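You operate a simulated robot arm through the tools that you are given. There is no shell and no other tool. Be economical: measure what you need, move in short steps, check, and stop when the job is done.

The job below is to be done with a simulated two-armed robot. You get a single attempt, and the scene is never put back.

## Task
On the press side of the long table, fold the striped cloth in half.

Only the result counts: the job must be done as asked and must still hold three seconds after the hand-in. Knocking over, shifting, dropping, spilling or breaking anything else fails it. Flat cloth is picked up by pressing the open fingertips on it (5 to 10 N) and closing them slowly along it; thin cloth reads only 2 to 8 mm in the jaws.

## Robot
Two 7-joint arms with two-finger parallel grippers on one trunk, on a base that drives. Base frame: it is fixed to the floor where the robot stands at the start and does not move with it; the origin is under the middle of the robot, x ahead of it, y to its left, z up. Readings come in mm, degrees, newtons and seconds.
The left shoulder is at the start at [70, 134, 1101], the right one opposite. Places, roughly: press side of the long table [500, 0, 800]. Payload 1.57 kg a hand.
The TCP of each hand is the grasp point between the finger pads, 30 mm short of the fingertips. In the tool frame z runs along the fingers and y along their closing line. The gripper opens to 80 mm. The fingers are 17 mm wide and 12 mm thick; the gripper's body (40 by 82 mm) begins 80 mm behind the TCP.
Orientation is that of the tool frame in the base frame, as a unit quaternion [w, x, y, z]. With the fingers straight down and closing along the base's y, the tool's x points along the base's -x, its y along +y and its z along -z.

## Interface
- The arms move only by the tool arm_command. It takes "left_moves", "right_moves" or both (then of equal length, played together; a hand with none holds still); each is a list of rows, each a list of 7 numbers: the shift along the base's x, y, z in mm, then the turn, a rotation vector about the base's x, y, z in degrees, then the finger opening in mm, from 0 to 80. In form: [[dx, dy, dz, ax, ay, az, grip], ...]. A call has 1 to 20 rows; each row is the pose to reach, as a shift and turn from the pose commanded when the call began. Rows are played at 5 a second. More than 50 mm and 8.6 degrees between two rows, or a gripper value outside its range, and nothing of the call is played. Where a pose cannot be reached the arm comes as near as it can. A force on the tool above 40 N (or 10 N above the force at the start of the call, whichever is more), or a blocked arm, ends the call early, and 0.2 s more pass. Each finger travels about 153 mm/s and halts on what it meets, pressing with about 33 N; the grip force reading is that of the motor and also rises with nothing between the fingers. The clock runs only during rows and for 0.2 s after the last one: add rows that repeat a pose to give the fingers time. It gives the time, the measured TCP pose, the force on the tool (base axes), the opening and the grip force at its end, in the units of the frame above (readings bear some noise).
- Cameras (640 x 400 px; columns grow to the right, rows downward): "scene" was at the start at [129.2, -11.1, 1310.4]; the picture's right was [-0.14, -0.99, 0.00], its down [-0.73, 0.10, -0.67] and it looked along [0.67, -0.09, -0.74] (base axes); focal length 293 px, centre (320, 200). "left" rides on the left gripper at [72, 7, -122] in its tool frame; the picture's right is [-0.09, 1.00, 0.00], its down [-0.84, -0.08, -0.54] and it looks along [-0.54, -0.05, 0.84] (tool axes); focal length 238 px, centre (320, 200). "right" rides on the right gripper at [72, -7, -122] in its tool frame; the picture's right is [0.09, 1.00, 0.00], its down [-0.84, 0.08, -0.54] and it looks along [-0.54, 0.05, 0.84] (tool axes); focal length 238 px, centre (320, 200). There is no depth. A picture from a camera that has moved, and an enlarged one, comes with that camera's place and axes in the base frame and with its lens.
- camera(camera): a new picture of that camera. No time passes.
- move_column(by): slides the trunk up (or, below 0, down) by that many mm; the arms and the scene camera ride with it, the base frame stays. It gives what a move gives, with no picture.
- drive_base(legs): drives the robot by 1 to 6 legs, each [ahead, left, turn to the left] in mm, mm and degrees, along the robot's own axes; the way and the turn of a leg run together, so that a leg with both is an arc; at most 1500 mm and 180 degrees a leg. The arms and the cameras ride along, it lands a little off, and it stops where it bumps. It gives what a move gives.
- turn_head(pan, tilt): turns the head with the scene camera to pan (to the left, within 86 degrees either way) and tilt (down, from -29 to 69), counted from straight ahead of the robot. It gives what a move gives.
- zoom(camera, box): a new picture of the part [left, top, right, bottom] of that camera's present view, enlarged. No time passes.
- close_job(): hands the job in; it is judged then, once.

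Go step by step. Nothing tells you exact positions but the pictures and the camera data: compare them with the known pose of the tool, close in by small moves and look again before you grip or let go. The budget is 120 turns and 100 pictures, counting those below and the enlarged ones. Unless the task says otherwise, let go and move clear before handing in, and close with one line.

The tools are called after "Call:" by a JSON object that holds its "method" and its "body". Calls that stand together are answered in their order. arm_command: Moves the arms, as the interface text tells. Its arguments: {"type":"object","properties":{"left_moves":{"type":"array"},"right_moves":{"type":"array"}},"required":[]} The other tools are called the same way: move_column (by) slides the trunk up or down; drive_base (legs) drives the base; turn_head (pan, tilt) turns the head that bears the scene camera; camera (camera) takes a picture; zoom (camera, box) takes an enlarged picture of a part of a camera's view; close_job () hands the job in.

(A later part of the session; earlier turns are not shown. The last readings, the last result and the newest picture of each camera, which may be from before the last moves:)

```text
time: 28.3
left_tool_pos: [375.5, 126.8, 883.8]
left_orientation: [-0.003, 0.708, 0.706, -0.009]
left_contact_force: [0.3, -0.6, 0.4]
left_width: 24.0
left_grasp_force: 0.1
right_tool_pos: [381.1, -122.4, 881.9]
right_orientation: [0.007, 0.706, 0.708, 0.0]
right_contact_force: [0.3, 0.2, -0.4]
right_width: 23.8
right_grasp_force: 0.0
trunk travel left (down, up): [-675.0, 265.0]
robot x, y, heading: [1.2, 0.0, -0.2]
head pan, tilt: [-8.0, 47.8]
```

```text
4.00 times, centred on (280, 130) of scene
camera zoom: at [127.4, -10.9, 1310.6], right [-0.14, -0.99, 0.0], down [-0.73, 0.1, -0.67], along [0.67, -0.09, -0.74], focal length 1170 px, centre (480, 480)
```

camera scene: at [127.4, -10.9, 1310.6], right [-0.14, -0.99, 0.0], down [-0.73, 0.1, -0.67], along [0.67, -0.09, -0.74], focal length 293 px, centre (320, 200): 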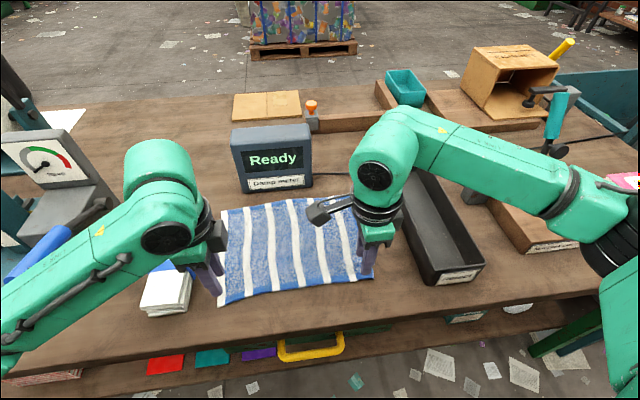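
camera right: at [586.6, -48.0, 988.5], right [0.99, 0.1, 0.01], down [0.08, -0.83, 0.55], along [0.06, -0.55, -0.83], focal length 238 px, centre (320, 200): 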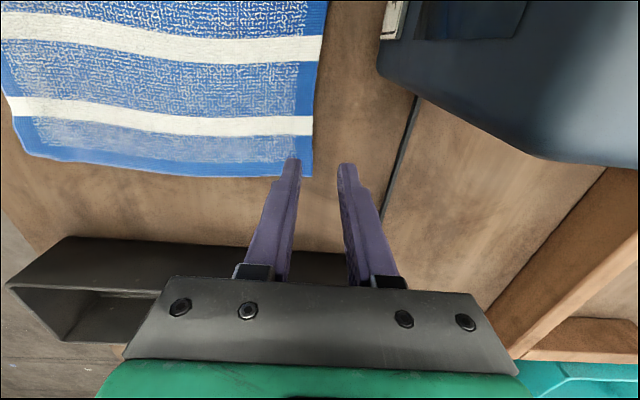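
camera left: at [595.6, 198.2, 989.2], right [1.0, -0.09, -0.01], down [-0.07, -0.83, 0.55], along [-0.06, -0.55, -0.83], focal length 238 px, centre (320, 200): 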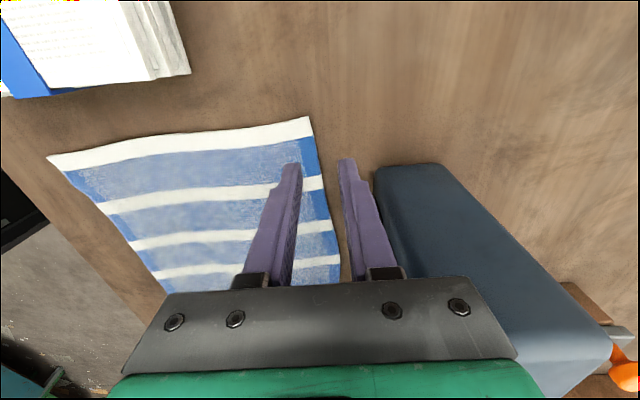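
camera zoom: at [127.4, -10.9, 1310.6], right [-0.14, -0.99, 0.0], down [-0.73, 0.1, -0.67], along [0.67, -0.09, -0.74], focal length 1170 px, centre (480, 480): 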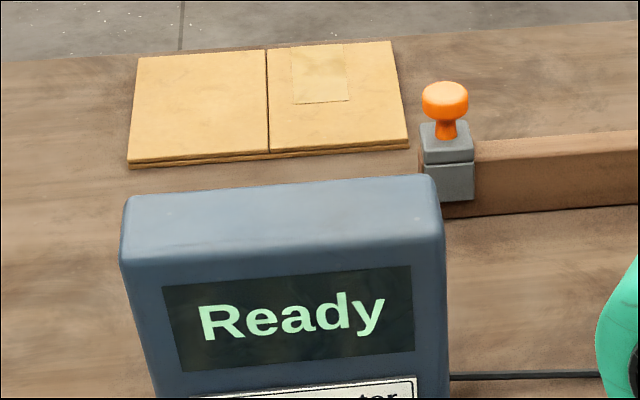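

The meter looks unmoved (within a pixel). Its left face is at y≈101, so I'll grip closer to the corners (|y|≈136) to keep the left hand clear of it, and lower to just above the table to check the edges.

Call:
{"method": "arm_command", "body": {"left_moves": [[-6, 8, 0, 0, 0, 0, 24], [-6, 8, -25, 0, 0, 0, 24], [-6, 8, -42, 0, 0, 0, 24], [-6, 8, -42, 0, 0, 0, 24]], "right_moves": [[-3, -14, 0, 0, 0, 0, 24], [-3, -14, -25, 0, 0, 0, 24], [-3, -14, -40, 0, 0, 0, 24], [-3, -14, -40, 0, 0, 0, 24]]}}

Call:
{"method": "zoom", "body": {"camera": "left", "box": [200, 60, 440, 210]}}

Call:
{"method": "zoom", "body": {"camera": "right", "box": [200, 60, 440, 210]}}

```text
time: 29.3
left_tool_pos: [369.6, 134.4, 839.9]
left_orientation: [-0.002, 0.709, 0.706, -0.009]
left_contact_force: [-0.1, -0.2, -0.1]
left_width: 23.8
left_grasp_force: 0.0
right_tool_pos: [380.1, -136.2, 839.8]
right_orientation: [0.006, 0.705, 0.709, -0.001]
right_contact_force: [0.3, 0.2, -0.7]
right_width: 24.0
right_grasp_force: 0.0
trunk travel left (down, up): [-675.0, 265.0]
robot x, y, heading: [1.9, -2.1, 0.2]
head pan, tilt: [-8.0, 47.8]
```

```text
2.67 times, centred on (320, 135) of left
camera zoom: at [379.9, 207.6, 961.0], right [1.0, -0.1, -0.02], down [-0.07, -0.83, 0.55], along [-0.07, -0.55, -0.83], focal length 636 px, centre (320, 373)
```

zoom: 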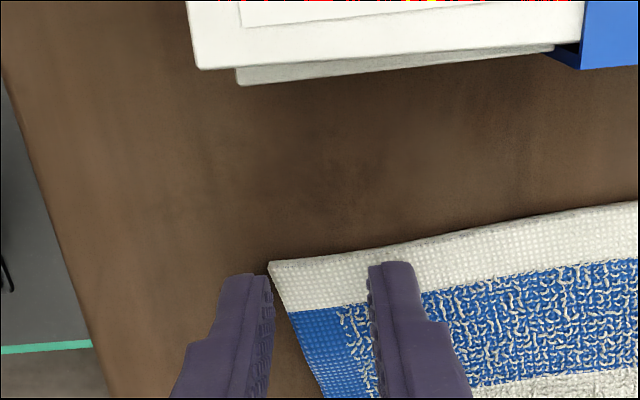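

```text
2.67 times, centred on (320, 135) of right
camera zoom: at [368.8, -64.0, 962.2], right [0.99, 0.1, 0.01], down [0.08, -0.83, 0.55], along [0.06, -0.55, -0.83], focal length 636 px, centre (320, 373)
```

zoom: 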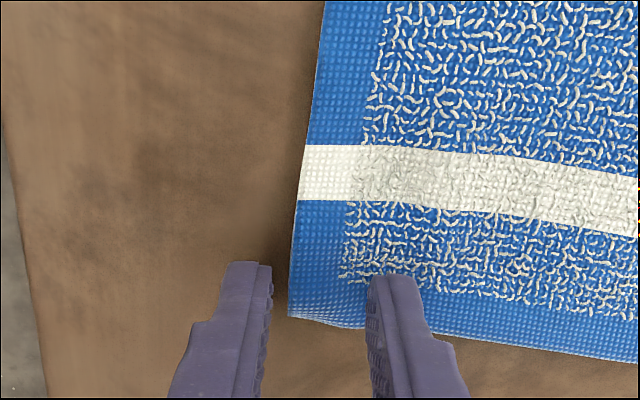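

Both outer fingers are just outside the edge and the inner ones are on the cloth. I'll press down gently.

Call:
{"method": "arm_command", "body": {"left_moves": [[0, 0, -3, 0, 0, 0, 24], [0, 0, -6, 0, 0, 0, 24], [0, 0, -6, 0, 0, 0, 24]], "right_moves": [[0, 0, -3, 0, 0, 0, 24], [0, 0, -6, 0, 0, 0, 24], [0, 0, -6, 0, 0, 0, 24]]}}

```text
time: 30.1
left_tool_pos: [371.1, 134.2, 834.2]
left_orientation: [-0.004, 0.708, 0.706, -0.008]
left_contact_force: [0.3, 0.7, 4.1]
left_width: 24.1
left_grasp_force: 0.1
right_tool_pos: [381.0, -136.7, 833.5]
right_orientation: [0.007, 0.705, 0.709, -0.001]
right_contact_force: [-0.4, -0.7, 0.9]
right_width: 24.0
right_grasp_force: 0.0
trunk travel left (down, up): [-675.0, 265.0]
robot x, y, heading: [0.2, -0.5, -0.0]
head pan, tilt: [-8.0, 47.8]
```

Contact is light. I'll press slightly more and close slowly.

Call:
{"method": "arm_command", "body": {"left_moves": [[0, 0, -1, 0, 0, 0, 24], [0, 0, -1, 0, 0, 0, 24], [0, 0, -1, 0, 0, 0, 21], [0, 0, -1, 0, 0, 0, 18], [0, 0, -1, 0, 0, 0, 15], [0, 0, -1, 0, 0, 0, 12], [0, 0, -1, 0, 0, 0, 9], [0, 0, -1, 0, 0, 0, 6], [0, 0, -1, 0, 0, 0, 3], [0, 0, -1, 0, 0, 0, 0], [0, 0, -1, 0, 0, 0, 0]], "right_moves": [[0, 0, -1, 0, 0, 0, 24], [0, 0, -2, 0, 0, 0, 24], [0, 0, -2, 0, 0, 0, 21], [0, 0, -2, 0, 0, 0, 18], [0, 0, -2, 0, 0, 0, 15], [0, 0, -2, 0, 0, 0, 12], [0, 0, -2, 0, 0, 0, 9], [0, 0, -2, 0, 0, 0, 6], [0, 0, -2, 0, 0, 0, 3], [0, 0, -2, 0, 0, 0, 0], [0, 0, -2, 0, 0, 0, 0]]}}

Call:
{"method": "zoom", "body": {"camera": "left", "box": [200, 60, 440, 210]}}

Call:
{"method": "zoom", "body": {"camera": "right", "box": [200, 60, 440, 210]}}

```text
time: 32.5
left_tool_pos: [369.5, 133.9, 833.6]
left_orientation: [-0.001, 0.709, 0.706, -0.008]
left_contact_force: [3.1, -0.6, 9.3]
left_width: 3.6
left_grasp_force: 24.4
right_tool_pos: [380.3, -136.9, 832.5]
right_orientation: [0.007, 0.705, 0.709, 0.0]
right_contact_force: [3.9, 0.4, 13.5]
right_width: 6.5
right_grasp_force: 25.7
trunk travel left (down, up): [-675.0, 265.0]
robot x, y, heading: [-1.7, 1.2, -0.1]
head pan, tilt: [-8.0, 47.8]
```

```text
2.67 times, centred on (320, 135) of left
camera zoom: at [379.9, 207.3, 954.5], right [1.0, -0.1, -0.01], down [-0.07, -0.83, 0.55], along [-0.06, -0.55, -0.84], focal length 636 px, centre (320, 373)
```

zoom: 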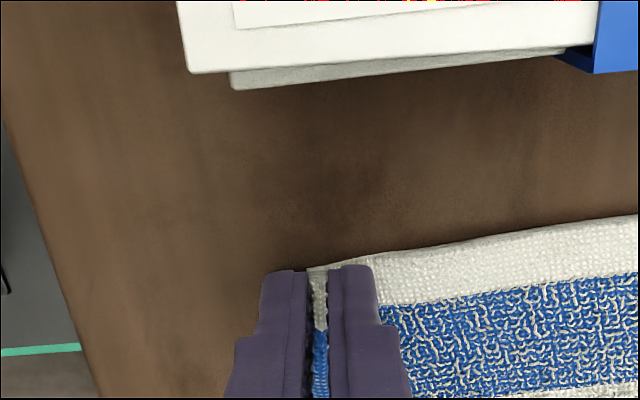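

```text
2.67 times, centred on (320, 135) of right
camera zoom: at [368.6, -63.2, 954.6], right [0.99, 0.1, 0.01], down [0.08, -0.83, 0.55], along [0.06, -0.55, -0.83], focal length 636 px, centre (320, 373)
```

zoom: 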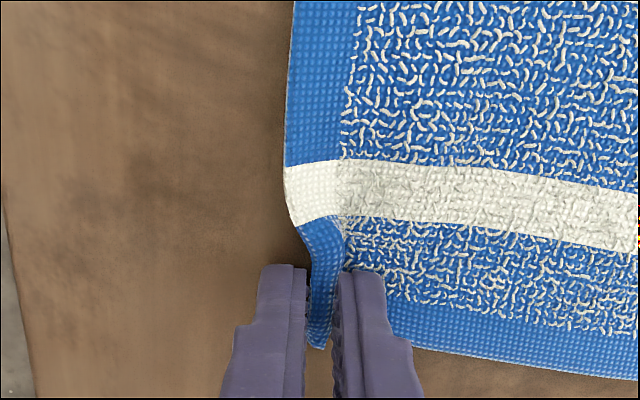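

Both hands hold the near edge standing up between the pads, just as wanted. Now I'll carry it along the arc, stopping about 20 mm above the far side.

Call:
{"method": "arm_command", "body": {"left_moves": [[1.5, 0, 16, 0, 0, 0, 0], [6, 0, 31, 0, 0, 0, 0], [13, 0, 45, 0, 0, 0, 0], [23, 0, 58, 0, 0, 0, 0], [36, 1, 69, 0, 0, 0, 0], [50, 1, 78, 0, 0, 0, 0], [65, 2, 85, 0, 0, 0, 0], [82, 3, 89, 0, 0, 0, 0], [100, 4, 90, 0, 0, 0, 0], [117, 5, 89, 0, 0, 0, 0], [134, 6, 85, 0, 0, 0, 0], [149, 7, 78, 0, 0, 0, 0], [163, 7, 69, 0, 0, 0, 0], [176, 7, 58, 0, 0, 0, 0], [186, 7, 45, 0, 0, 0, 0], [193, 7, 33, 0, 0, 0, 0], [197, 7, 24, 0, 0, 0, 0], [197, 7, 24, 0, 0, 0, 0]], "right_moves": [[1.5, 0, 16, 0, 0, 0, 0], [6, 0, 31, 0, 0, 0, 0], [14, 0, 45, 0, 0, 0, 0], [24, 0, 58, 0, 0, 0, 0], [36, 0, 69, 0, 0, 0, 0], [51, 0, 78, 0, 0, 0, 0], [67, 0, 85, 0, 0, 0, 0], [84, 0, 89, 0, 0, 0, 0], [102, -1, 90, 0, 0, 0, 0], [119, -1, 89, 0, 0, 0, 0], [136, -2, 85, 0, 0, 0, 0], [152, -2, 78, 0, 0, 0, 0], [167, -2, 69, 0, 0, 0, 0], [179, -2, 58, 0, 0, 0, 0], [189, -2, 45, 0, 0, 0, 0], [197, -2, 33, 0, 0, 0, 0], [201, -2, 24, 0, 0, 0, 0], [201, -2, 24, 0, 0, 0, 0]]}}

Call:
{"method": "camera", "body": {"camera": "left"}}

Call:
{"method": "camera", "body": {"camera": "right"}}

Call:
{"method": "zoom", "body": {"camera": "scene", "box": [180, 130, 420, 280]}}

```text
time: 36.3
left_tool_pos: [568.1, 139.1, 856.9]
left_orientation: [-0.003, 0.709, 0.706, -0.01]
left_contact_force: [0.2, -0.1, 0.3]
left_width: 3.6
left_grasp_force: 24.7
right_tool_pos: [579.9, -137.1, 855.0]
right_orientation: [0.006, 0.705, 0.71, -0.001]
right_contact_force: [-0.2, 0.8, -0.5]
right_width: 6.2
right_grasp_force: 25.7
trunk travel left (down, up): [-675.0, 265.0]
robot x, y, heading: [-0.9, -2.4, 0.2]
head pan, tilt: [-8.0, 47.8]
```

```text
60 pictures are left
camera left: at [577.2, 213.1, 978.2], right [1.0, -0.1, -0.02], down [-0.07, -0.83, 0.55], along [-0.07, -0.55, -0.84], focal length 238 px, centre (320, 200)
```

left: 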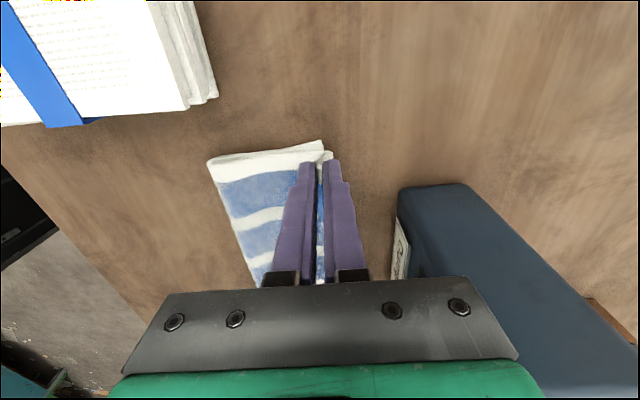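

```text
59 pictures are left
camera right: at [569.7, -64.9, 977.0], right [0.99, 0.1, 0.01], down [0.08, -0.83, 0.55], along [0.06, -0.55, -0.83], focal length 238 px, centre (320, 200)
```

right: 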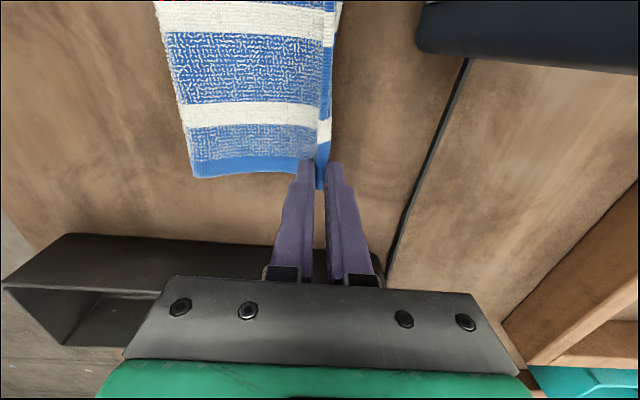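

```text
2.67 times, centred on (300, 205) of scene
camera zoom: at [129.1, -10.9, 1310.4], right [-0.14, -0.99, 0.0], down [-0.73, 0.1, -0.67], along [0.67, -0.09, -0.74], focal length 780 px, centre (373, 187)
```

zoom: 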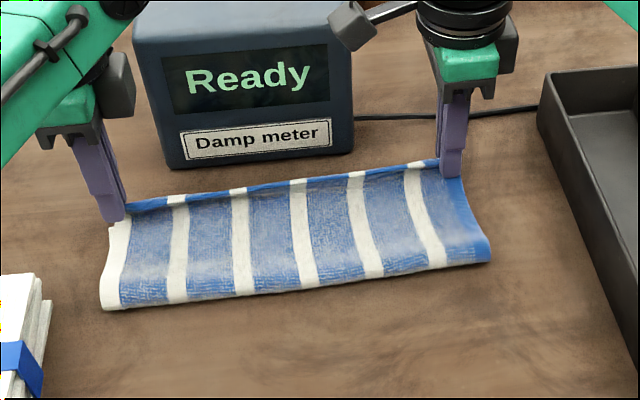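

The fold is lying well and hands are clear of the meter. I'll lower to just above the bottom layer.

Call:
{"method": "arm_command", "body": {"left_moves": [[1, 3, -5, 0, 0, 0, 0], [2, 5, -10, 0, 0, 0, 0], [2, 5, -15, 0, 0, 0, 0], [2, 5, -15, 0, 0, 0, 0]], "right_moves": [[1, -2, -5, 0, 0, 0, 0], [2, -3, -10, 0, 0, 0, 0], [2, -3, -15, 0, 0, 0, 0], [2, -3, -15, 0, 0, 0, 0]]}}

Call:
{"method": "zoom", "body": {"camera": "left", "box": [160, 60, 480, 260]}}

Call:
{"method": "zoom", "body": {"camera": "right", "box": [160, 0, 480, 200]}}

```text
time: 37.3
left_tool_pos: [569.9, 145.6, 840.5]
left_orientation: [-0.003, 0.708, 0.706, -0.008]
left_contact_force: [0.1, -3.2, 0.1]
left_width: 3.9
left_grasp_force: 24.9
right_tool_pos: [582.0, -140.0, 838.6]
right_orientation: [0.006, 0.704, 0.711, -0.002]
right_contact_force: [0.5, 2.5, 0.7]
right_width: 6.0
right_grasp_force: 26.5
trunk travel left (down, up): [-675.0, 265.0]
robot x, y, heading: [-2.6, -1.0, 0.2]
head pan, tilt: [-8.0, 47.8]
```

```text
2.00 times, centred on (320, 160) of left
camera zoom: at [579.4, 218.3, 962.9], right [1.0, -0.1, -0.02], down [-0.07, -0.83, 0.55], along [-0.07, -0.55, -0.83], focal length 477 px, centre (320, 280)
```

zoom: 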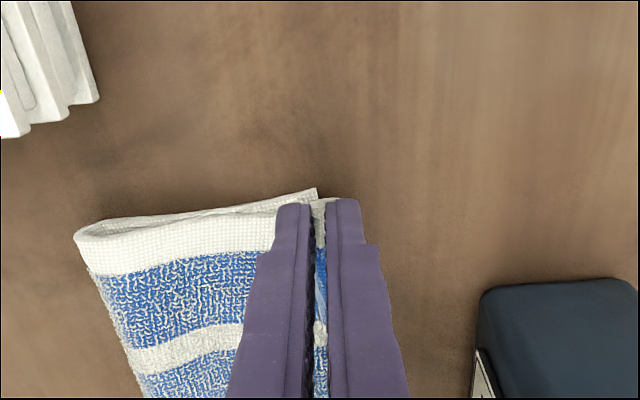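

```text
2.00 times, centred on (320, 100) of right
camera zoom: at [571.2, -67.6, 961.9], right [0.99, 0.1, 0.01], down [0.08, -0.83, 0.55], along [0.06, -0.55, -0.83], focal length 477 px, centre (320, 400)
```

zoom: 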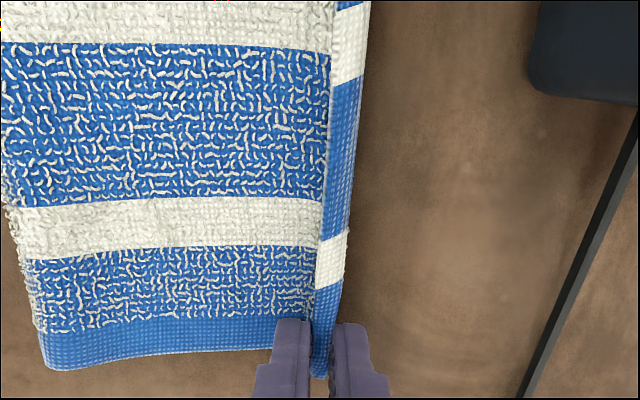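

The bottom layer's far-left corner now sits near x≈569, right under the tips, so the top would overshoot by about 18 mm and the crease is too far forward. I'll lift back along the arc so the crease settles nearer, then lower with the edge about 18 mm short.

Call:
{"method": "arm_command", "body": {"left_moves": [[-3, 0, 20, 0, 0, 0, 0], [-10, 0, 38, 0, 0, 0, 0], [-25, 0, 55, 0, 0, 0, 0], [-45, 0, 68, 0, 0, 0, 0], [-65, 0, 75, 0, 0, 0, 0], [-90, 0, 78, 0, 0, 0, 0], [-105, 0, 78, 0, 0, 0, 0], [-105, 0, 76, 0, 0, 0, 0], [-90, 0, 76, 0, 0, 0, 0], [-75, 0, 74, 0, 0, 0, 0], [-60, 0, 68, 0, 0, 0, 0], [-45, 0, 55, 0, 0, 0, 0], [-32, 0, 38, 0, 0, 0, 0], [-24, 0, 21, 0, 0, 0, 0], [-20, 0, 8, 0, 0, 0, 0], [-19, 0, 1, 0, 0, 0, 0], [-19, 0, 1, 0, 0, 0, 0]], "right_moves": [[-3, 0, 20, 0, 0, 0, 0], [-10, 0, 38, 0, 0, 0, 0], [-25, 0, 55, 0, 0, 0, 0], [-45, 0, 68, 0, 0, 0, 0], [-65, 0, 75, 0, 0, 0, 0], [-87, 0, 78, 0, 0, 0, 0], [-102, 0, 78, 0, 0, 0, 0], [-102, 0, 76, 0, 0, 0, 0], [-87, 0, 76, 0, 0, 0, 0], [-72, 0, 74, 0, 0, 0, 0], [-57, 0, 68, 0, 0, 0, 0], [-42, 0, 55, 0, 0, 0, 0], [-29, 0, 38, 0, 0, 0, 0], [-21, 0, 21, 0, 0, 0, 0], [-17, 0, 8, 0, 0, 0, 0], [-16, 0, 1, 0, 0, 0, 0], [-16, 0, 1, 0, 0, 0, 0]]}}

Call:
{"method": "zoom", "body": {"camera": "left", "box": [160, 60, 480, 260]}}

Call:
{"method": "zoom", "body": {"camera": "right", "box": [160, 0, 480, 200]}}

Call:
{"method": "zoom", "body": {"camera": "scene", "box": [180, 130, 420, 280]}}

```text
time: 40.9
left_tool_pos: [549.3, 143.9, 840.7]
left_orientation: [-0.003, 0.708, 0.706, -0.008]
left_contact_force: [0.9, -2.9, 0.6]
left_width: 3.4
left_grasp_force: 24.6
right_tool_pos: [566.2, -141.2, 842.0]
right_orientation: [0.006, 0.705, 0.71, -0.001]
right_contact_force: [0.1, 2.6, 0.4]
right_width: 6.2
right_grasp_force: 26.5
trunk travel left (down, up): [-675.0, 265.0]
robot x, y, heading: [-0.7, 1.2, 0.1]
head pan, tilt: [-8.0, 47.8]
```

```text
2.00 times, centred on (320, 160) of left
camera zoom: at [560.0, 216.9, 962.5], right [1.0, -0.1, -0.02], down [-0.07, -0.83, 0.55], along [-0.07, -0.55, -0.83], focal length 477 px, centre (320, 280)
```

zoom: 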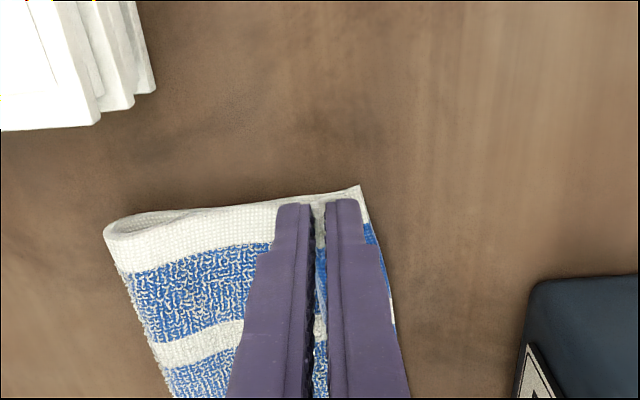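

```text
2.00 times, centred on (320, 100) of right
camera zoom: at [555.9, -68.1, 963.7], right [0.99, 0.1, 0.01], down [0.08, -0.83, 0.55], along [0.06, -0.55, -0.83], focal length 477 px, centre (320, 400)
```

zoom: 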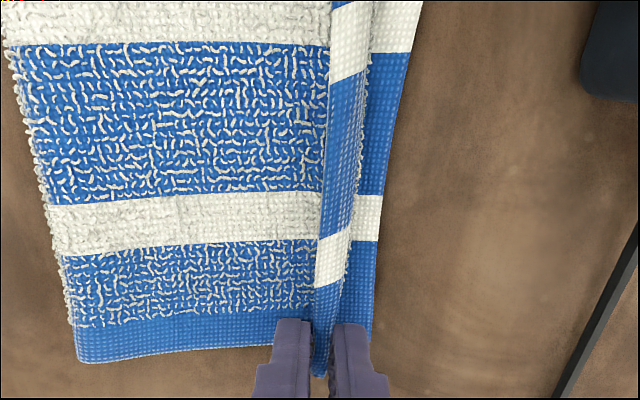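

```text
2.67 times, centred on (300, 205) of scene
camera zoom: at [129.1, -11.0, 1310.4], right [-0.14, -0.99, 0.0], down [-0.73, 0.1, -0.67], along [0.67, -0.09, -0.74], focal length 780 px, centre (373, 187)
```

zoom: 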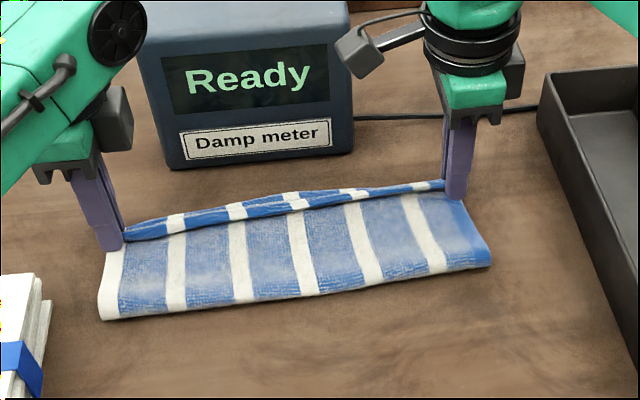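

Now the bottom's far corners (≈565 left, ≈584 right) lie about 17 mm beyond the tips, matching the standing strip. I'll open the fingers and look at how the strip falls.

Call:
{"method": "arm_command", "body": {"left_moves": [[0, 0, 0, 0, 0, 0, 8], [0, 0, 1, 0, 0, 0, 16], [0, 0, 2, 0, 0, 0, 26], [0, 0, 4, 0, 0, 0, 36], [0, 0, 6, 0, 0, 0, 44], [0, 0, 6, 0, 0, 0, 44]], "right_moves": [[0, 0, 0, 0, 0, 0, 8], [0, 0, 1, 0, 0, 0, 16], [0, 0, 2, 0, 0, 0, 26], [0, 0, 4, 0, 0, 0, 36], [0, 0, 6, 0, 0, 0, 44], [0, 0, 6, 0, 0, 0, 44]]}}

Call:
{"method": "zoom", "body": {"camera": "left", "box": [160, 60, 480, 260]}}

Call:
{"method": "zoom", "body": {"camera": "right", "box": [160, 0, 480, 200]}}

Call:
{"method": "zoom", "body": {"camera": "scene", "box": [180, 130, 420, 280]}}

```text
time: 42.3
left_tool_pos: [549.3, 146.6, 846.8]
left_orientation: [-0.003, 0.708, 0.706, -0.01]
left_contact_force: [0.1, -0.1, 0.8]
left_width: 43.7
left_grasp_force: 0.0
right_tool_pos: [565.9, -140.0, 847.8]
right_orientation: [0.006, 0.705, 0.709, -0.001]
right_contact_force: [-0.9, 0.3, -0.7]
right_width: 44.1
right_grasp_force: 0.1
trunk travel left (down, up): [-675.0, 265.0]
robot x, y, heading: [-0.3, 2.6, -0.1]
head pan, tilt: [-8.0, 47.8]
```

```text
2.00 times, centred on (320, 160) of left
camera zoom: at [560.1, 219.3, 968.6], right [1.0, -0.1, -0.02], down [-0.07, -0.83, 0.55], along [-0.07, -0.55, -0.83], focal length 477 px, centre (320, 280)
```

zoom: 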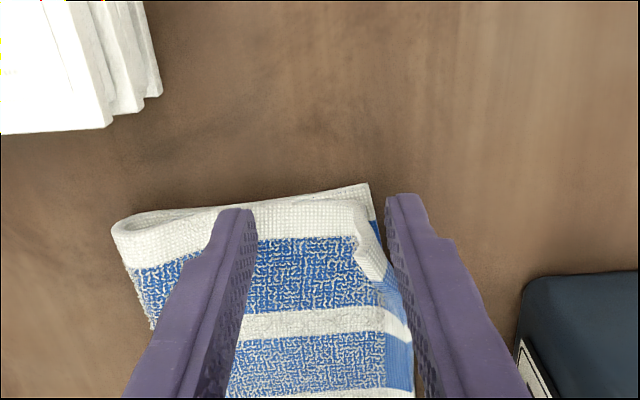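

```text
2.00 times, centred on (320, 100) of right
camera zoom: at [556.3, -68.6, 969.9], right [0.99, 0.1, 0.01], down [0.08, -0.83, 0.55], along [0.06, -0.55, -0.83], focal length 477 px, centre (320, 400)
```

zoom: 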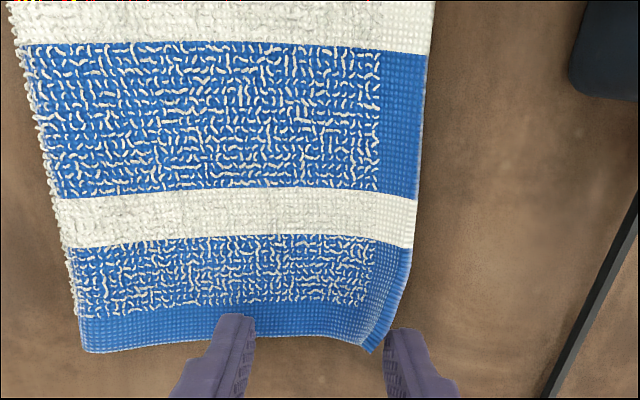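

```text
2.67 times, centred on (300, 205) of scene
camera zoom: at [129.3, -10.9, 1310.4], right [-0.14, -0.99, 0.0], down [-0.73, 0.1, -0.67], along [0.67, -0.09, -0.74], focal length 780 px, centre (373, 187)
```

zoom: 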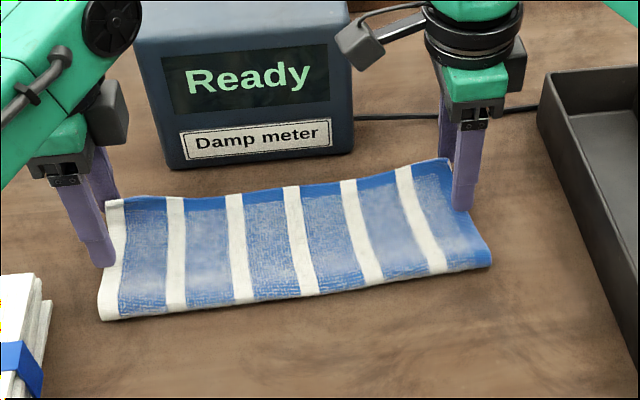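

The edge relaxed nicely onto the far edge, with only slightly raised corners. I'll lift straight up and look.

Call:
{"method": "arm_command", "body": {"left_moves": [[0, 0, 15, 0, 0, 0, 50], [-5, 0, 40, 0, 0, 0, 50], [-15, 0, 80, 0, 0, 0, 50], [-30, 0, 110, 0, 0, 0, 50]], "right_moves": [[0, 0, 15, 0, 0, 0, 50], [-5, 0, 40, 0, 0, 0, 50], [-15, 0, 80, 0, 0, 0, 50], [-30, 0, 110, 0, 0, 0, 50]]}}

Call:
{"method": "camera", "body": {"camera": "left"}}

Call:
{"method": "camera", "body": {"camera": "right"}}

Call:
{"method": "zoom", "body": {"camera": "scene", "box": [180, 130, 420, 280]}}

```text
time: 43.3
left_tool_pos: [518.0, 146.4, 958.6]
left_orientation: [-0.003, 0.708, 0.706, -0.007]
left_contact_force: [-0.2, -0.4, 0.2]
left_width: 50.1
left_grasp_force: 0.1
right_tool_pos: [535.5, -142.4, 959.5]
right_orientation: [0.007, 0.704, 0.71, -0.001]
right_contact_force: [-0.2, -0.4, 0.8]
right_width: 50.2
right_grasp_force: 0.0
trunk travel left (down, up): [-675.0, 265.0]
robot x, y, heading: [2.4, 0.0, -0.2]
head pan, tilt: [-8.0, 47.8]
```

```text
49 pictures are left
camera left: at [528.6, 219.7, 1080.7], right [1.0, -0.1, -0.01], down [-0.07, -0.83, 0.55], along [-0.06, -0.55, -0.84], focal length 238 px, centre (320, 200)
```

left: 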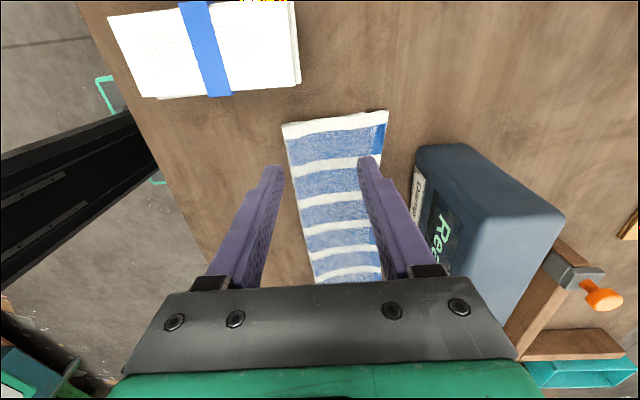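

```text
48 pictures are left
camera right: at [524.8, -68.7, 1082.0], right [0.99, 0.1, 0.01], down [0.08, -0.83, 0.55], along [0.06, -0.55, -0.83], focal length 238 px, centre (320, 200)
```

right: 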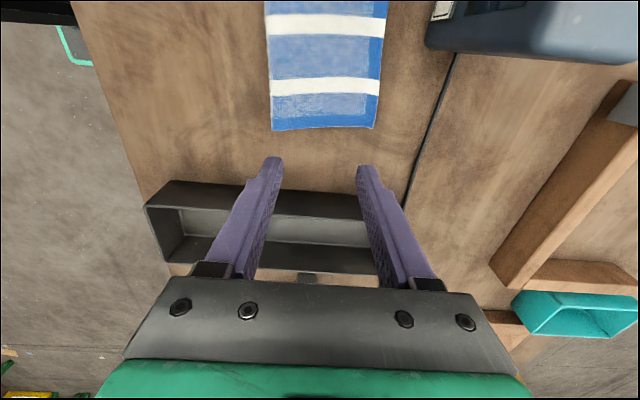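

```text
2.67 times, centred on (300, 205) of scene
camera zoom: at [127.1, -10.8, 1310.5], right [-0.14, -0.99, 0.0], down [-0.73, 0.1, -0.67], along [0.67, -0.09, -0.74], focal length 780 px, centre (373, 187)
```

zoom: 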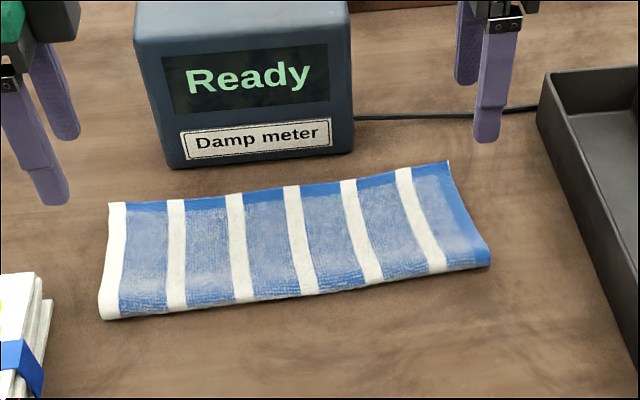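

The fold looks clean. One close-up of the two corners before handing in.

Call:
{"method": "zoom", "body": {"camera": "left", "box": [260, 90, 420, 190]}}

Call:
{"method": "zoom", "body": {"camera": "right", "box": [250, 50, 410, 150]}}

```text
4.00 times, centred on (340, 140) of left
camera zoom: at [528.6, 219.7, 1080.7], right [1.0, -0.1, -0.01], down [-0.07, -0.83, 0.55], along [-0.06, -0.55, -0.84], focal length 953 px, centre (240, 440)
```

zoom: 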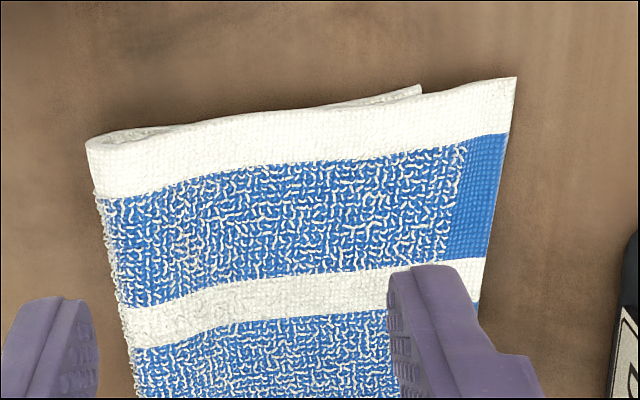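

```text
4.00 times, centred on (330, 100) of right
camera zoom: at [524.8, -68.7, 1082.0], right [0.99, 0.1, 0.01], down [0.08, -0.83, 0.55], along [0.06, -0.55, -0.83], focal length 953 px, centre (280, 600)
```

zoom: 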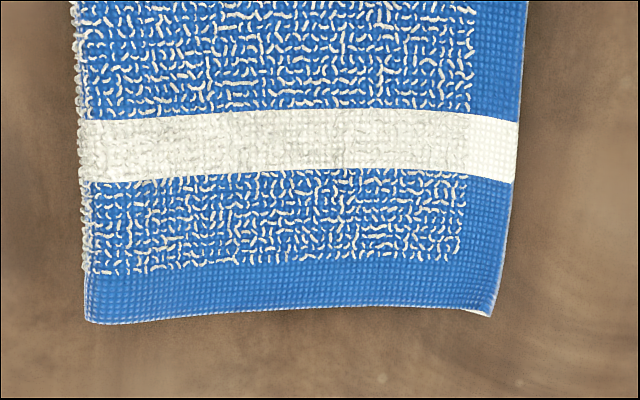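

At the left, the top corner overshoots the bottom corner by about 24 mm, while the right side is well aligned. I'll regrip just the left overhang and re-lay it further back, approaching carefully on the outer side of the meter.

Call:
{"method": "arm_command", "body": {"left_moves": [[20, 0, 0, 0, 0, 0, 30], [45, -1, -10, 0, 0, 0, 16], [71, -2, -40, 0, 0, 0, 16], [71, -2, -80, 0, 0, 0, 16], [71, -2, -108, 0, 0, 0, 16], [71, -2, -115, 0, 0, 0, 16], [71, -2, -115, 0, 0, 0, 16]]}}

Call:
{"method": "zoom", "body": {"camera": "left", "box": [200, 60, 440, 210]}}

```text
time: 44.9
left_tool_pos: [591.1, 145.2, 843.8]
left_orientation: [-0.003, 0.708, 0.706, -0.009]
left_contact_force: [-0.1, 0.1, 0.0]
left_width: 16.0
left_grasp_force: 0.1
right_tool_pos: [536.1, -142.4, 959.3]
right_orientation: [0.006, 0.705, 0.71, -0.002]
right_contact_force: [0.6, -0.7, -0.6]
right_width: 50.1
right_grasp_force: 0.0
trunk travel left (down, up): [-675.0, 265.0]
robot x, y, heading: [1.6, 1.2, -0.1]
head pan, tilt: [-8.0, 47.8]
```

```text
2.67 times, centred on (320, 135) of left
camera zoom: at [601.4, 218.0, 964.9], right [1.0, -0.1, -0.02], down [-0.07, -0.83, 0.55], along [-0.07, -0.55, -0.83], focal length 636 px, centre (320, 373)
```

zoom: 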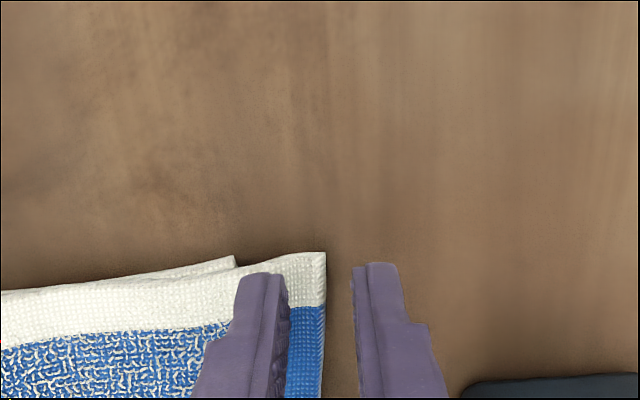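

The inner finger sits on the overhang just past the bottom's corner. I'll press and close.

Call:
{"method": "arm_command", "body": {"left_moves": [[-2, -1, -4, 0, 0, 0, 16], [-2, -1, -8, 0, 0, 0, 16], [-2, -1, -10, 0, 0, 0, 16], [-2, -1, -10, 0, 0, 0, 16]]}}

```text
time: 45.9
left_tool_pos: [588.4, 144.2, 833.8]
left_orientation: [-0.002, 0.708, 0.706, -0.008]
left_contact_force: [-0.1, 0.6, 6.5]
left_width: 15.4
left_grasp_force: 0.1
right_tool_pos: [536.5, -142.2, 959.4]
right_orientation: [0.006, 0.704, 0.71, -0.001]
right_contact_force: [0.0, -0.2, 0.9]
right_width: 50.0
right_grasp_force: 0.0
trunk travel left (down, up): [-675.0, 265.0]
robot x, y, heading: [0.2, -0.5, 0.1]
head pan, tilt: [-8.0, 47.8]
```

Call:
{"method": "arm_command", "body": {"left_moves": [[0, 0, -0.5, 0, 0, 0, 14], [0, 0, -0.5, 0, 0, 0, 12], [0, 0, -0.5, 0, 0, 0, 10], [0, 0, -0.5, 0, 0, 0, 8], [0, 0, -0.5, 0, 0, 0, 6], [0, 0, -0.5, 0, 0, 0, 4], [0, 0, -0.5, 0, 0, 0, 2], [0, 0, -0.5, 0, 0, 0, 0], [0, 0, -0.5, 0, 0, 0, 0]]}}

Call:
{"method": "zoom", "body": {"camera": "left", "box": [200, 60, 440, 210]}}

```text
time: 47.9
left_tool_pos: [587.9, 143.2, 834.5]
left_orientation: [-0.003, 0.708, 0.706, -0.009]
left_contact_force: [-0.4, -0.2, 5.4]
left_width: 0.1
left_grasp_force: 21.5
right_tool_pos: [536.7, -140.6, 959.8]
right_orientation: [0.006, 0.704, 0.71, -0.001]
right_contact_force: [-0.3, 0.3, -0.1]
right_width: 49.8
right_grasp_force: 0.1
trunk travel left (down, up): [-675.0, 265.0]
robot x, y, heading: [0.9, -0.5, 0.2]
head pan, tilt: [-8.0, 47.8]
```

```text
2.67 times, centred on (320, 135) of left
camera zoom: at [598.1, 216.1, 954.9], right [1.0, -0.1, -0.01], down [-0.07, -0.83, 0.55], along [-0.06, -0.55, -0.84], focal length 636 px, centre (320, 373)
```

zoom: 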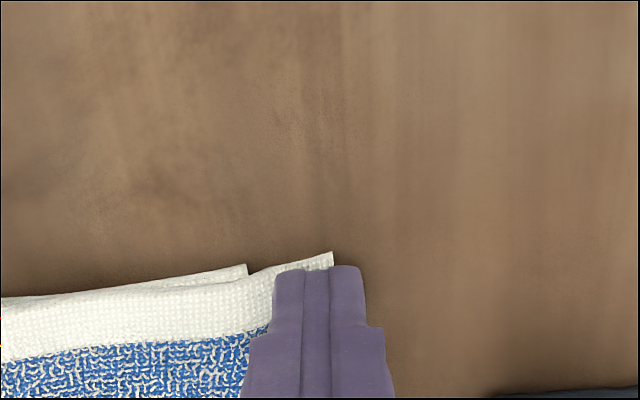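

The jaws closed empty on the short strip. I'll lift, open wider, and retry with more cloth between the fingers and slightly firmer pressure.

Call:
{"method": "arm_command", "body": {"left_moves": [[0, 0, 6, 0, 0, 0, 0], [0, 0, 14, 0, 0, 0, 12], [-1, 1, 14, 0, 0, 0, 26], [-1, 1, 8, 0, 0, 0, 26], [-1, 1, 8, 0, 0, 0, 26]]}}

Call:
{"method": "zoom", "body": {"camera": "left", "box": [200, 60, 440, 210]}}

```text
time: 49.1
left_tool_pos: [587.7, 144.8, 840.3]
left_orientation: [-0.001, 0.708, 0.706, -0.009]
left_contact_force: [0.5, -0.2, 0.4]
left_width: 25.8
left_grasp_force: 0.2
right_tool_pos: [536.4, -141.7, 959.1]
right_orientation: [0.006, 0.705, 0.71, -0.002]
right_contact_force: [-0.1, 0.4, 0.5]
right_width: 49.9
right_grasp_force: 0.1
trunk travel left (down, up): [-675.0, 265.0]
robot x, y, heading: [1.0, 3.4, 0.1]
head pan, tilt: [-8.0, 47.8]
```

```text
2.67 times, centred on (320, 135) of left
camera zoom: at [598.3, 217.0, 962.4], right [1.0, -0.1, -0.02], down [-0.07, -0.83, 0.55], along [-0.07, -0.55, -0.84], focal length 636 px, centre (320, 373)
```

zoom: 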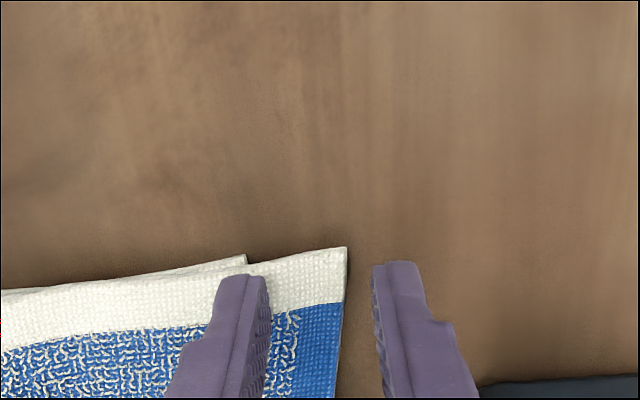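

That leaves about 18 mm of cloth in the gap. Press and close slowly.

Call:
{"method": "arm_command", "body": {"left_moves": [[0, 0, -5, 0, 0, 0, 26], [0, 0, -8, 0, 0, 0, 26], [0, 0, -8, 0, 0, 0, 24], [0, 0, -8, 0, 0, 0, 21], [0, 0, -8, 0, 0, 0, 18], [0, 0, -8, 0, 0, 0, 15], [0, 0, -8, 0, 0, 0, 12], [0, 0, -8, 0, 0, 0, 9], [0, 0, -8, 0, 0, 0, 6], [0, 0, -8, 0, 0, 0, 3], [0, 0, -8, 0, 0, 0, 0], [0, 0, -8, 0, 0, 0, 0]]}}

Call:
{"method": "zoom", "body": {"camera": "left", "box": [200, 60, 440, 210]}}

```text
time: 51.7
left_tool_pos: [585.8, 144.2, 833.6]
left_orientation: [-0.002, 0.708, 0.706, -0.007]
left_contact_force: [-3.6, 0.1, 13.3]
left_width: 2.6
left_grasp_force: 23.4
right_tool_pos: [535.2, -142.4, 959.0]
right_orientation: [0.006, 0.705, 0.71, -0.001]
right_contact_force: [0.2, -0.7, 0.8]
right_width: 50.1
right_grasp_force: 0.0
trunk travel left (down, up): [-675.0, 265.0]
robot x, y, heading: [3.2, 3.8, 0.3]
head pan, tilt: [-8.0, 47.8]
```

```text
2.67 times, centred on (320, 135) of left
camera zoom: at [595.6, 216.5, 956.0], right [1.0, -0.1, -0.01], down [-0.07, -0.83, 0.55], along [-0.06, -0.55, -0.84], focal length 636 px, centre (320, 373)
```

zoom: 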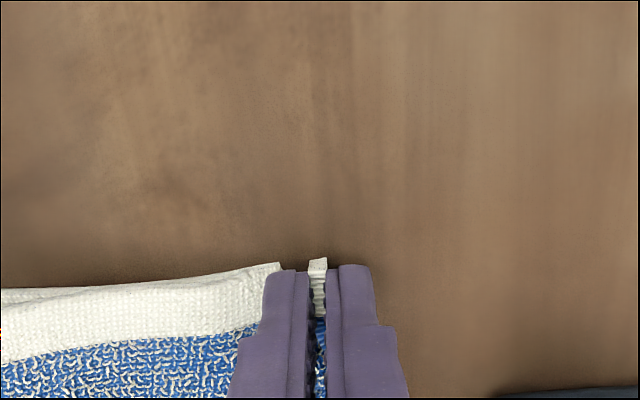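

The overhang is gripped (2.6 mm). I'll lift it, swing back so the crease settles, then lower it about 26 mm further back.

Call:
{"method": "arm_command", "body": {"left_moves": [[-2, 0, 14, 0, 0, 0, 0], [-8, 0, 30, 0, 0, 0, 0], [-22, 0, 45, 0, 0, 0, 0], [-40, 0, 55, 0, 0, 0, 0], [-58, 0, 60, 0, 0, 0, 0], [-75, 0, 62, 0, 0, 0, 0], [-75, 0, 60, 0, 0, 0, 0], [-60, 0, 56, 0, 0, 0, 0], [-47, 0, 47, 0, 0, 0, 0], [-37, 0, 36, 0, 0, 0, 0], [-30, 0, 22, 0, 0, 0, 0], [-26, 0, 12, 0, 0, 0, 0], [-26, 0, 7, 0, 0, 0, 0], [-26, 0, 7, 0, 0, 0, 0]]}}

Call:
{"method": "zoom", "body": {"camera": "left", "box": [160, 60, 480, 260]}}

Call:
{"method": "zoom", "body": {"camera": "scene", "box": [180, 130, 420, 280]}}

Call:
{"method": "zoom", "body": {"camera": "right", "box": [200, 0, 440, 150]}}

```text
time: 54.7
left_tool_pos: [561.7, 143.2, 838.6]
left_orientation: [-0.003, 0.708, 0.706, -0.009]
left_contact_force: [-0.2, 0.6, 1.0]
left_width: 2.7
left_grasp_force: 23.9
right_tool_pos: [537.0, -141.5, 958.7]
right_orientation: [0.007, 0.704, 0.71, -0.001]
right_contact_force: [-0.3, 0.5, 1.1]
right_width: 49.9
right_grasp_force: 0.1
trunk travel left (down, up): [-675.0, 265.0]
robot x, y, heading: [-1.0, 2.8, 0.3]
head pan, tilt: [-8.0, 47.8]
```

```text
2.00 times, centred on (320, 160) of left
camera zoom: at [572.0, 216.7, 961.1], right [1.0, -0.1, -0.02], down [-0.07, -0.83, 0.55], along [-0.07, -0.55, -0.83], focal length 477 px, centre (320, 280)
```

zoom: 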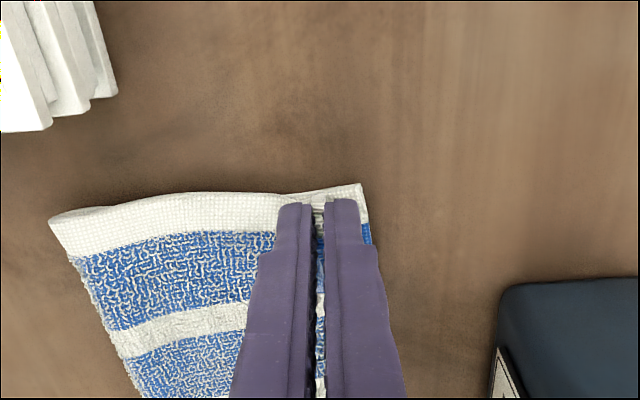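

```text
2.67 times, centred on (300, 205) of scene
camera zoom: at [129.2, -10.9, 1310.4], right [-0.14, -0.99, 0.0], down [-0.73, 0.1, -0.67], along [0.67, -0.09, -0.74], focal length 780 px, centre (373, 187)
```

zoom: 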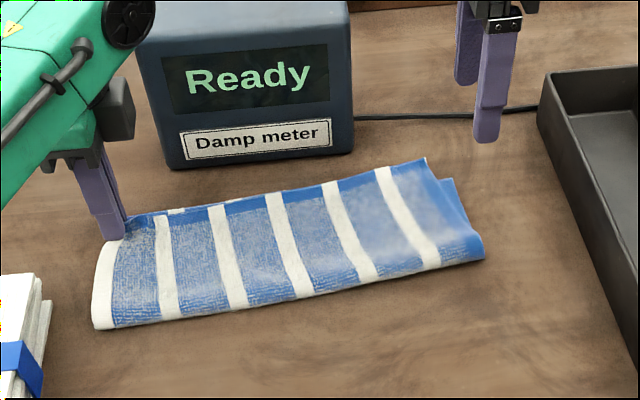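

```text
2.67 times, centred on (320, 75) of right
camera zoom: at [526.7, -68.9, 1080.8], right [0.99, 0.1, 0.01], down [0.08, -0.83, 0.55], along [0.06, -0.55, -0.83], focal length 636 px, centre (320, 533)
```

zoom: 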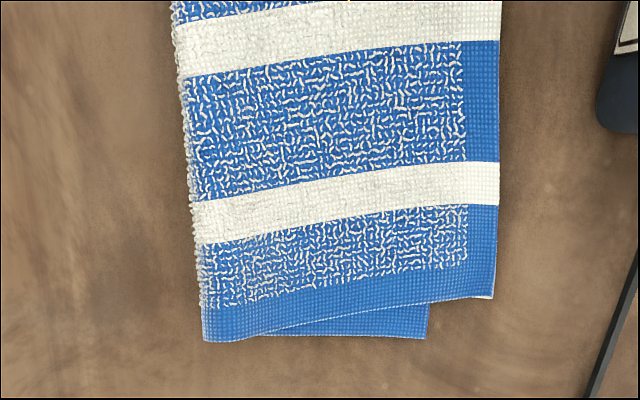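

The left end now aligns (bottom corner ≈577, strip will end ≈578), but the top layer's right corner slid to about (605, −126) versus the bottom corner at (582, −147). Keeping the left hold, I'll bring the right hand over that overhanging edge.

Call:
{"method": "arm_command", "body": {"right_moves": [[20, 8, -10, 0, 0, 0, 40], [45, 18, -30, 0, 0, 0, 26], [62, 25, -65, 0, 0, 0, 26], [62, 25, -100, 0, 0, 0, 26], [62, 25, -117, 0, 0, 0, 26], [62, 25, -117, 0, 0, 0, 26]]}}

Call:
{"method": "zoom", "body": {"camera": "right", "box": [200, 60, 440, 210]}}

```text
time: 56.1
left_tool_pos: [561.0, 141.9, 840.9]
left_orientation: [-0.003, 0.709, 0.705, -0.008]
left_contact_force: [0.5, 0.2, 1.0]
left_width: 2.7
left_grasp_force: 23.5
right_tool_pos: [598.7, -116.9, 839.7]
right_orientation: [0.006, 0.703, 0.711, -0.001]
right_contact_force: [-0.1, 0.2, 0.7]
right_width: 25.9
right_grasp_force: 0.1
trunk travel left (down, up): [-675.0, 265.0]
robot x, y, heading: [1.6, 0.1, 0.2]
head pan, tilt: [-8.0, 47.8]
```

```text
2.67 times, centred on (320, 135) of right
camera zoom: at [589.1, -43.3, 962.5], right [0.99, 0.1, 0.01], down [0.08, -0.83, 0.55], along [0.06, -0.55, -0.83], focal length 636 px, centre (320, 373)
```

zoom: 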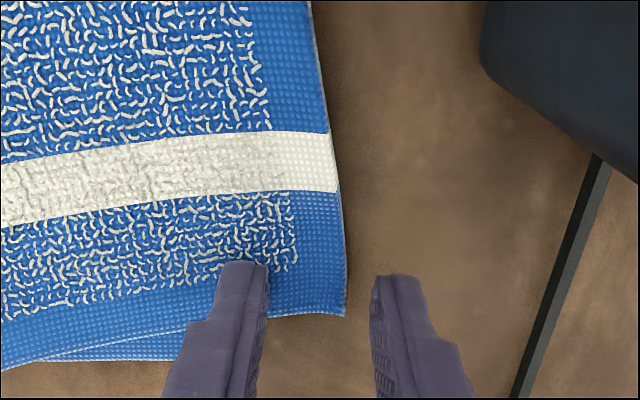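

Good alignment; I'll shift 3 mm inward, press and close slowly.

Call:
{"method": "arm_command", "body": {"right_moves": [[-1, 3, -4, 0, 0, 0, 26], [-1, 3, -8, 0, 0, 0, 26], [-1, 3, -8, 0, 0, 0, 24], [-1, 3, -8, 0, 0, 0, 21], [-1, 3, -8, 0, 0, 0, 18], [-1, 3, -8, 0, 0, 0, 15], [-1, 3, -8, 0, 0, 0, 12], [-1, 3, -8, 0, 0, 0, 9], [-1, 3, -8, 0, 0, 0, 6], [-1, 3, -8, 0, 0, 0, 3], [-1, 3, -8, 0, 0, 0, 0], [-1, 3, -8, 0, 0, 0, 0]]}}

Call:
{"method": "zoom", "body": {"camera": "right", "box": [200, 60, 440, 210]}}

```text
time: 58.7
left_tool_pos: [559.3, 143.6, 841.3]
left_orientation: [-0.002, 0.708, 0.706, -0.008]
left_contact_force: [0.0, -0.3, -0.2]
left_width: 2.7
left_grasp_force: 23.9
right_tool_pos: [596.0, -111.8, 834.0]
right_orientation: [0.007, 0.705, 0.71, -0.001]
right_contact_force: [-2.9, 0.8, 16.1]
right_width: 2.7
right_grasp_force: 23.9
trunk travel left (down, up): [-675.0, 265.0]
robot x, y, heading: [-2.3, 1.2, 0.0]
head pan, tilt: [-8.0, 47.8]
```

```text
2.67 times, centred on (320, 135) of right
camera zoom: at [585.0, -39.1, 956.7], right [0.99, 0.1, 0.01], down [0.08, -0.83, 0.55], along [0.06, -0.55, -0.83], focal length 636 px, centre (320, 373)
```

zoom: 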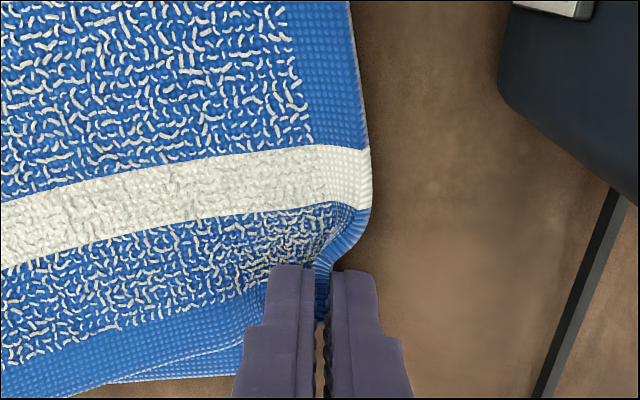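

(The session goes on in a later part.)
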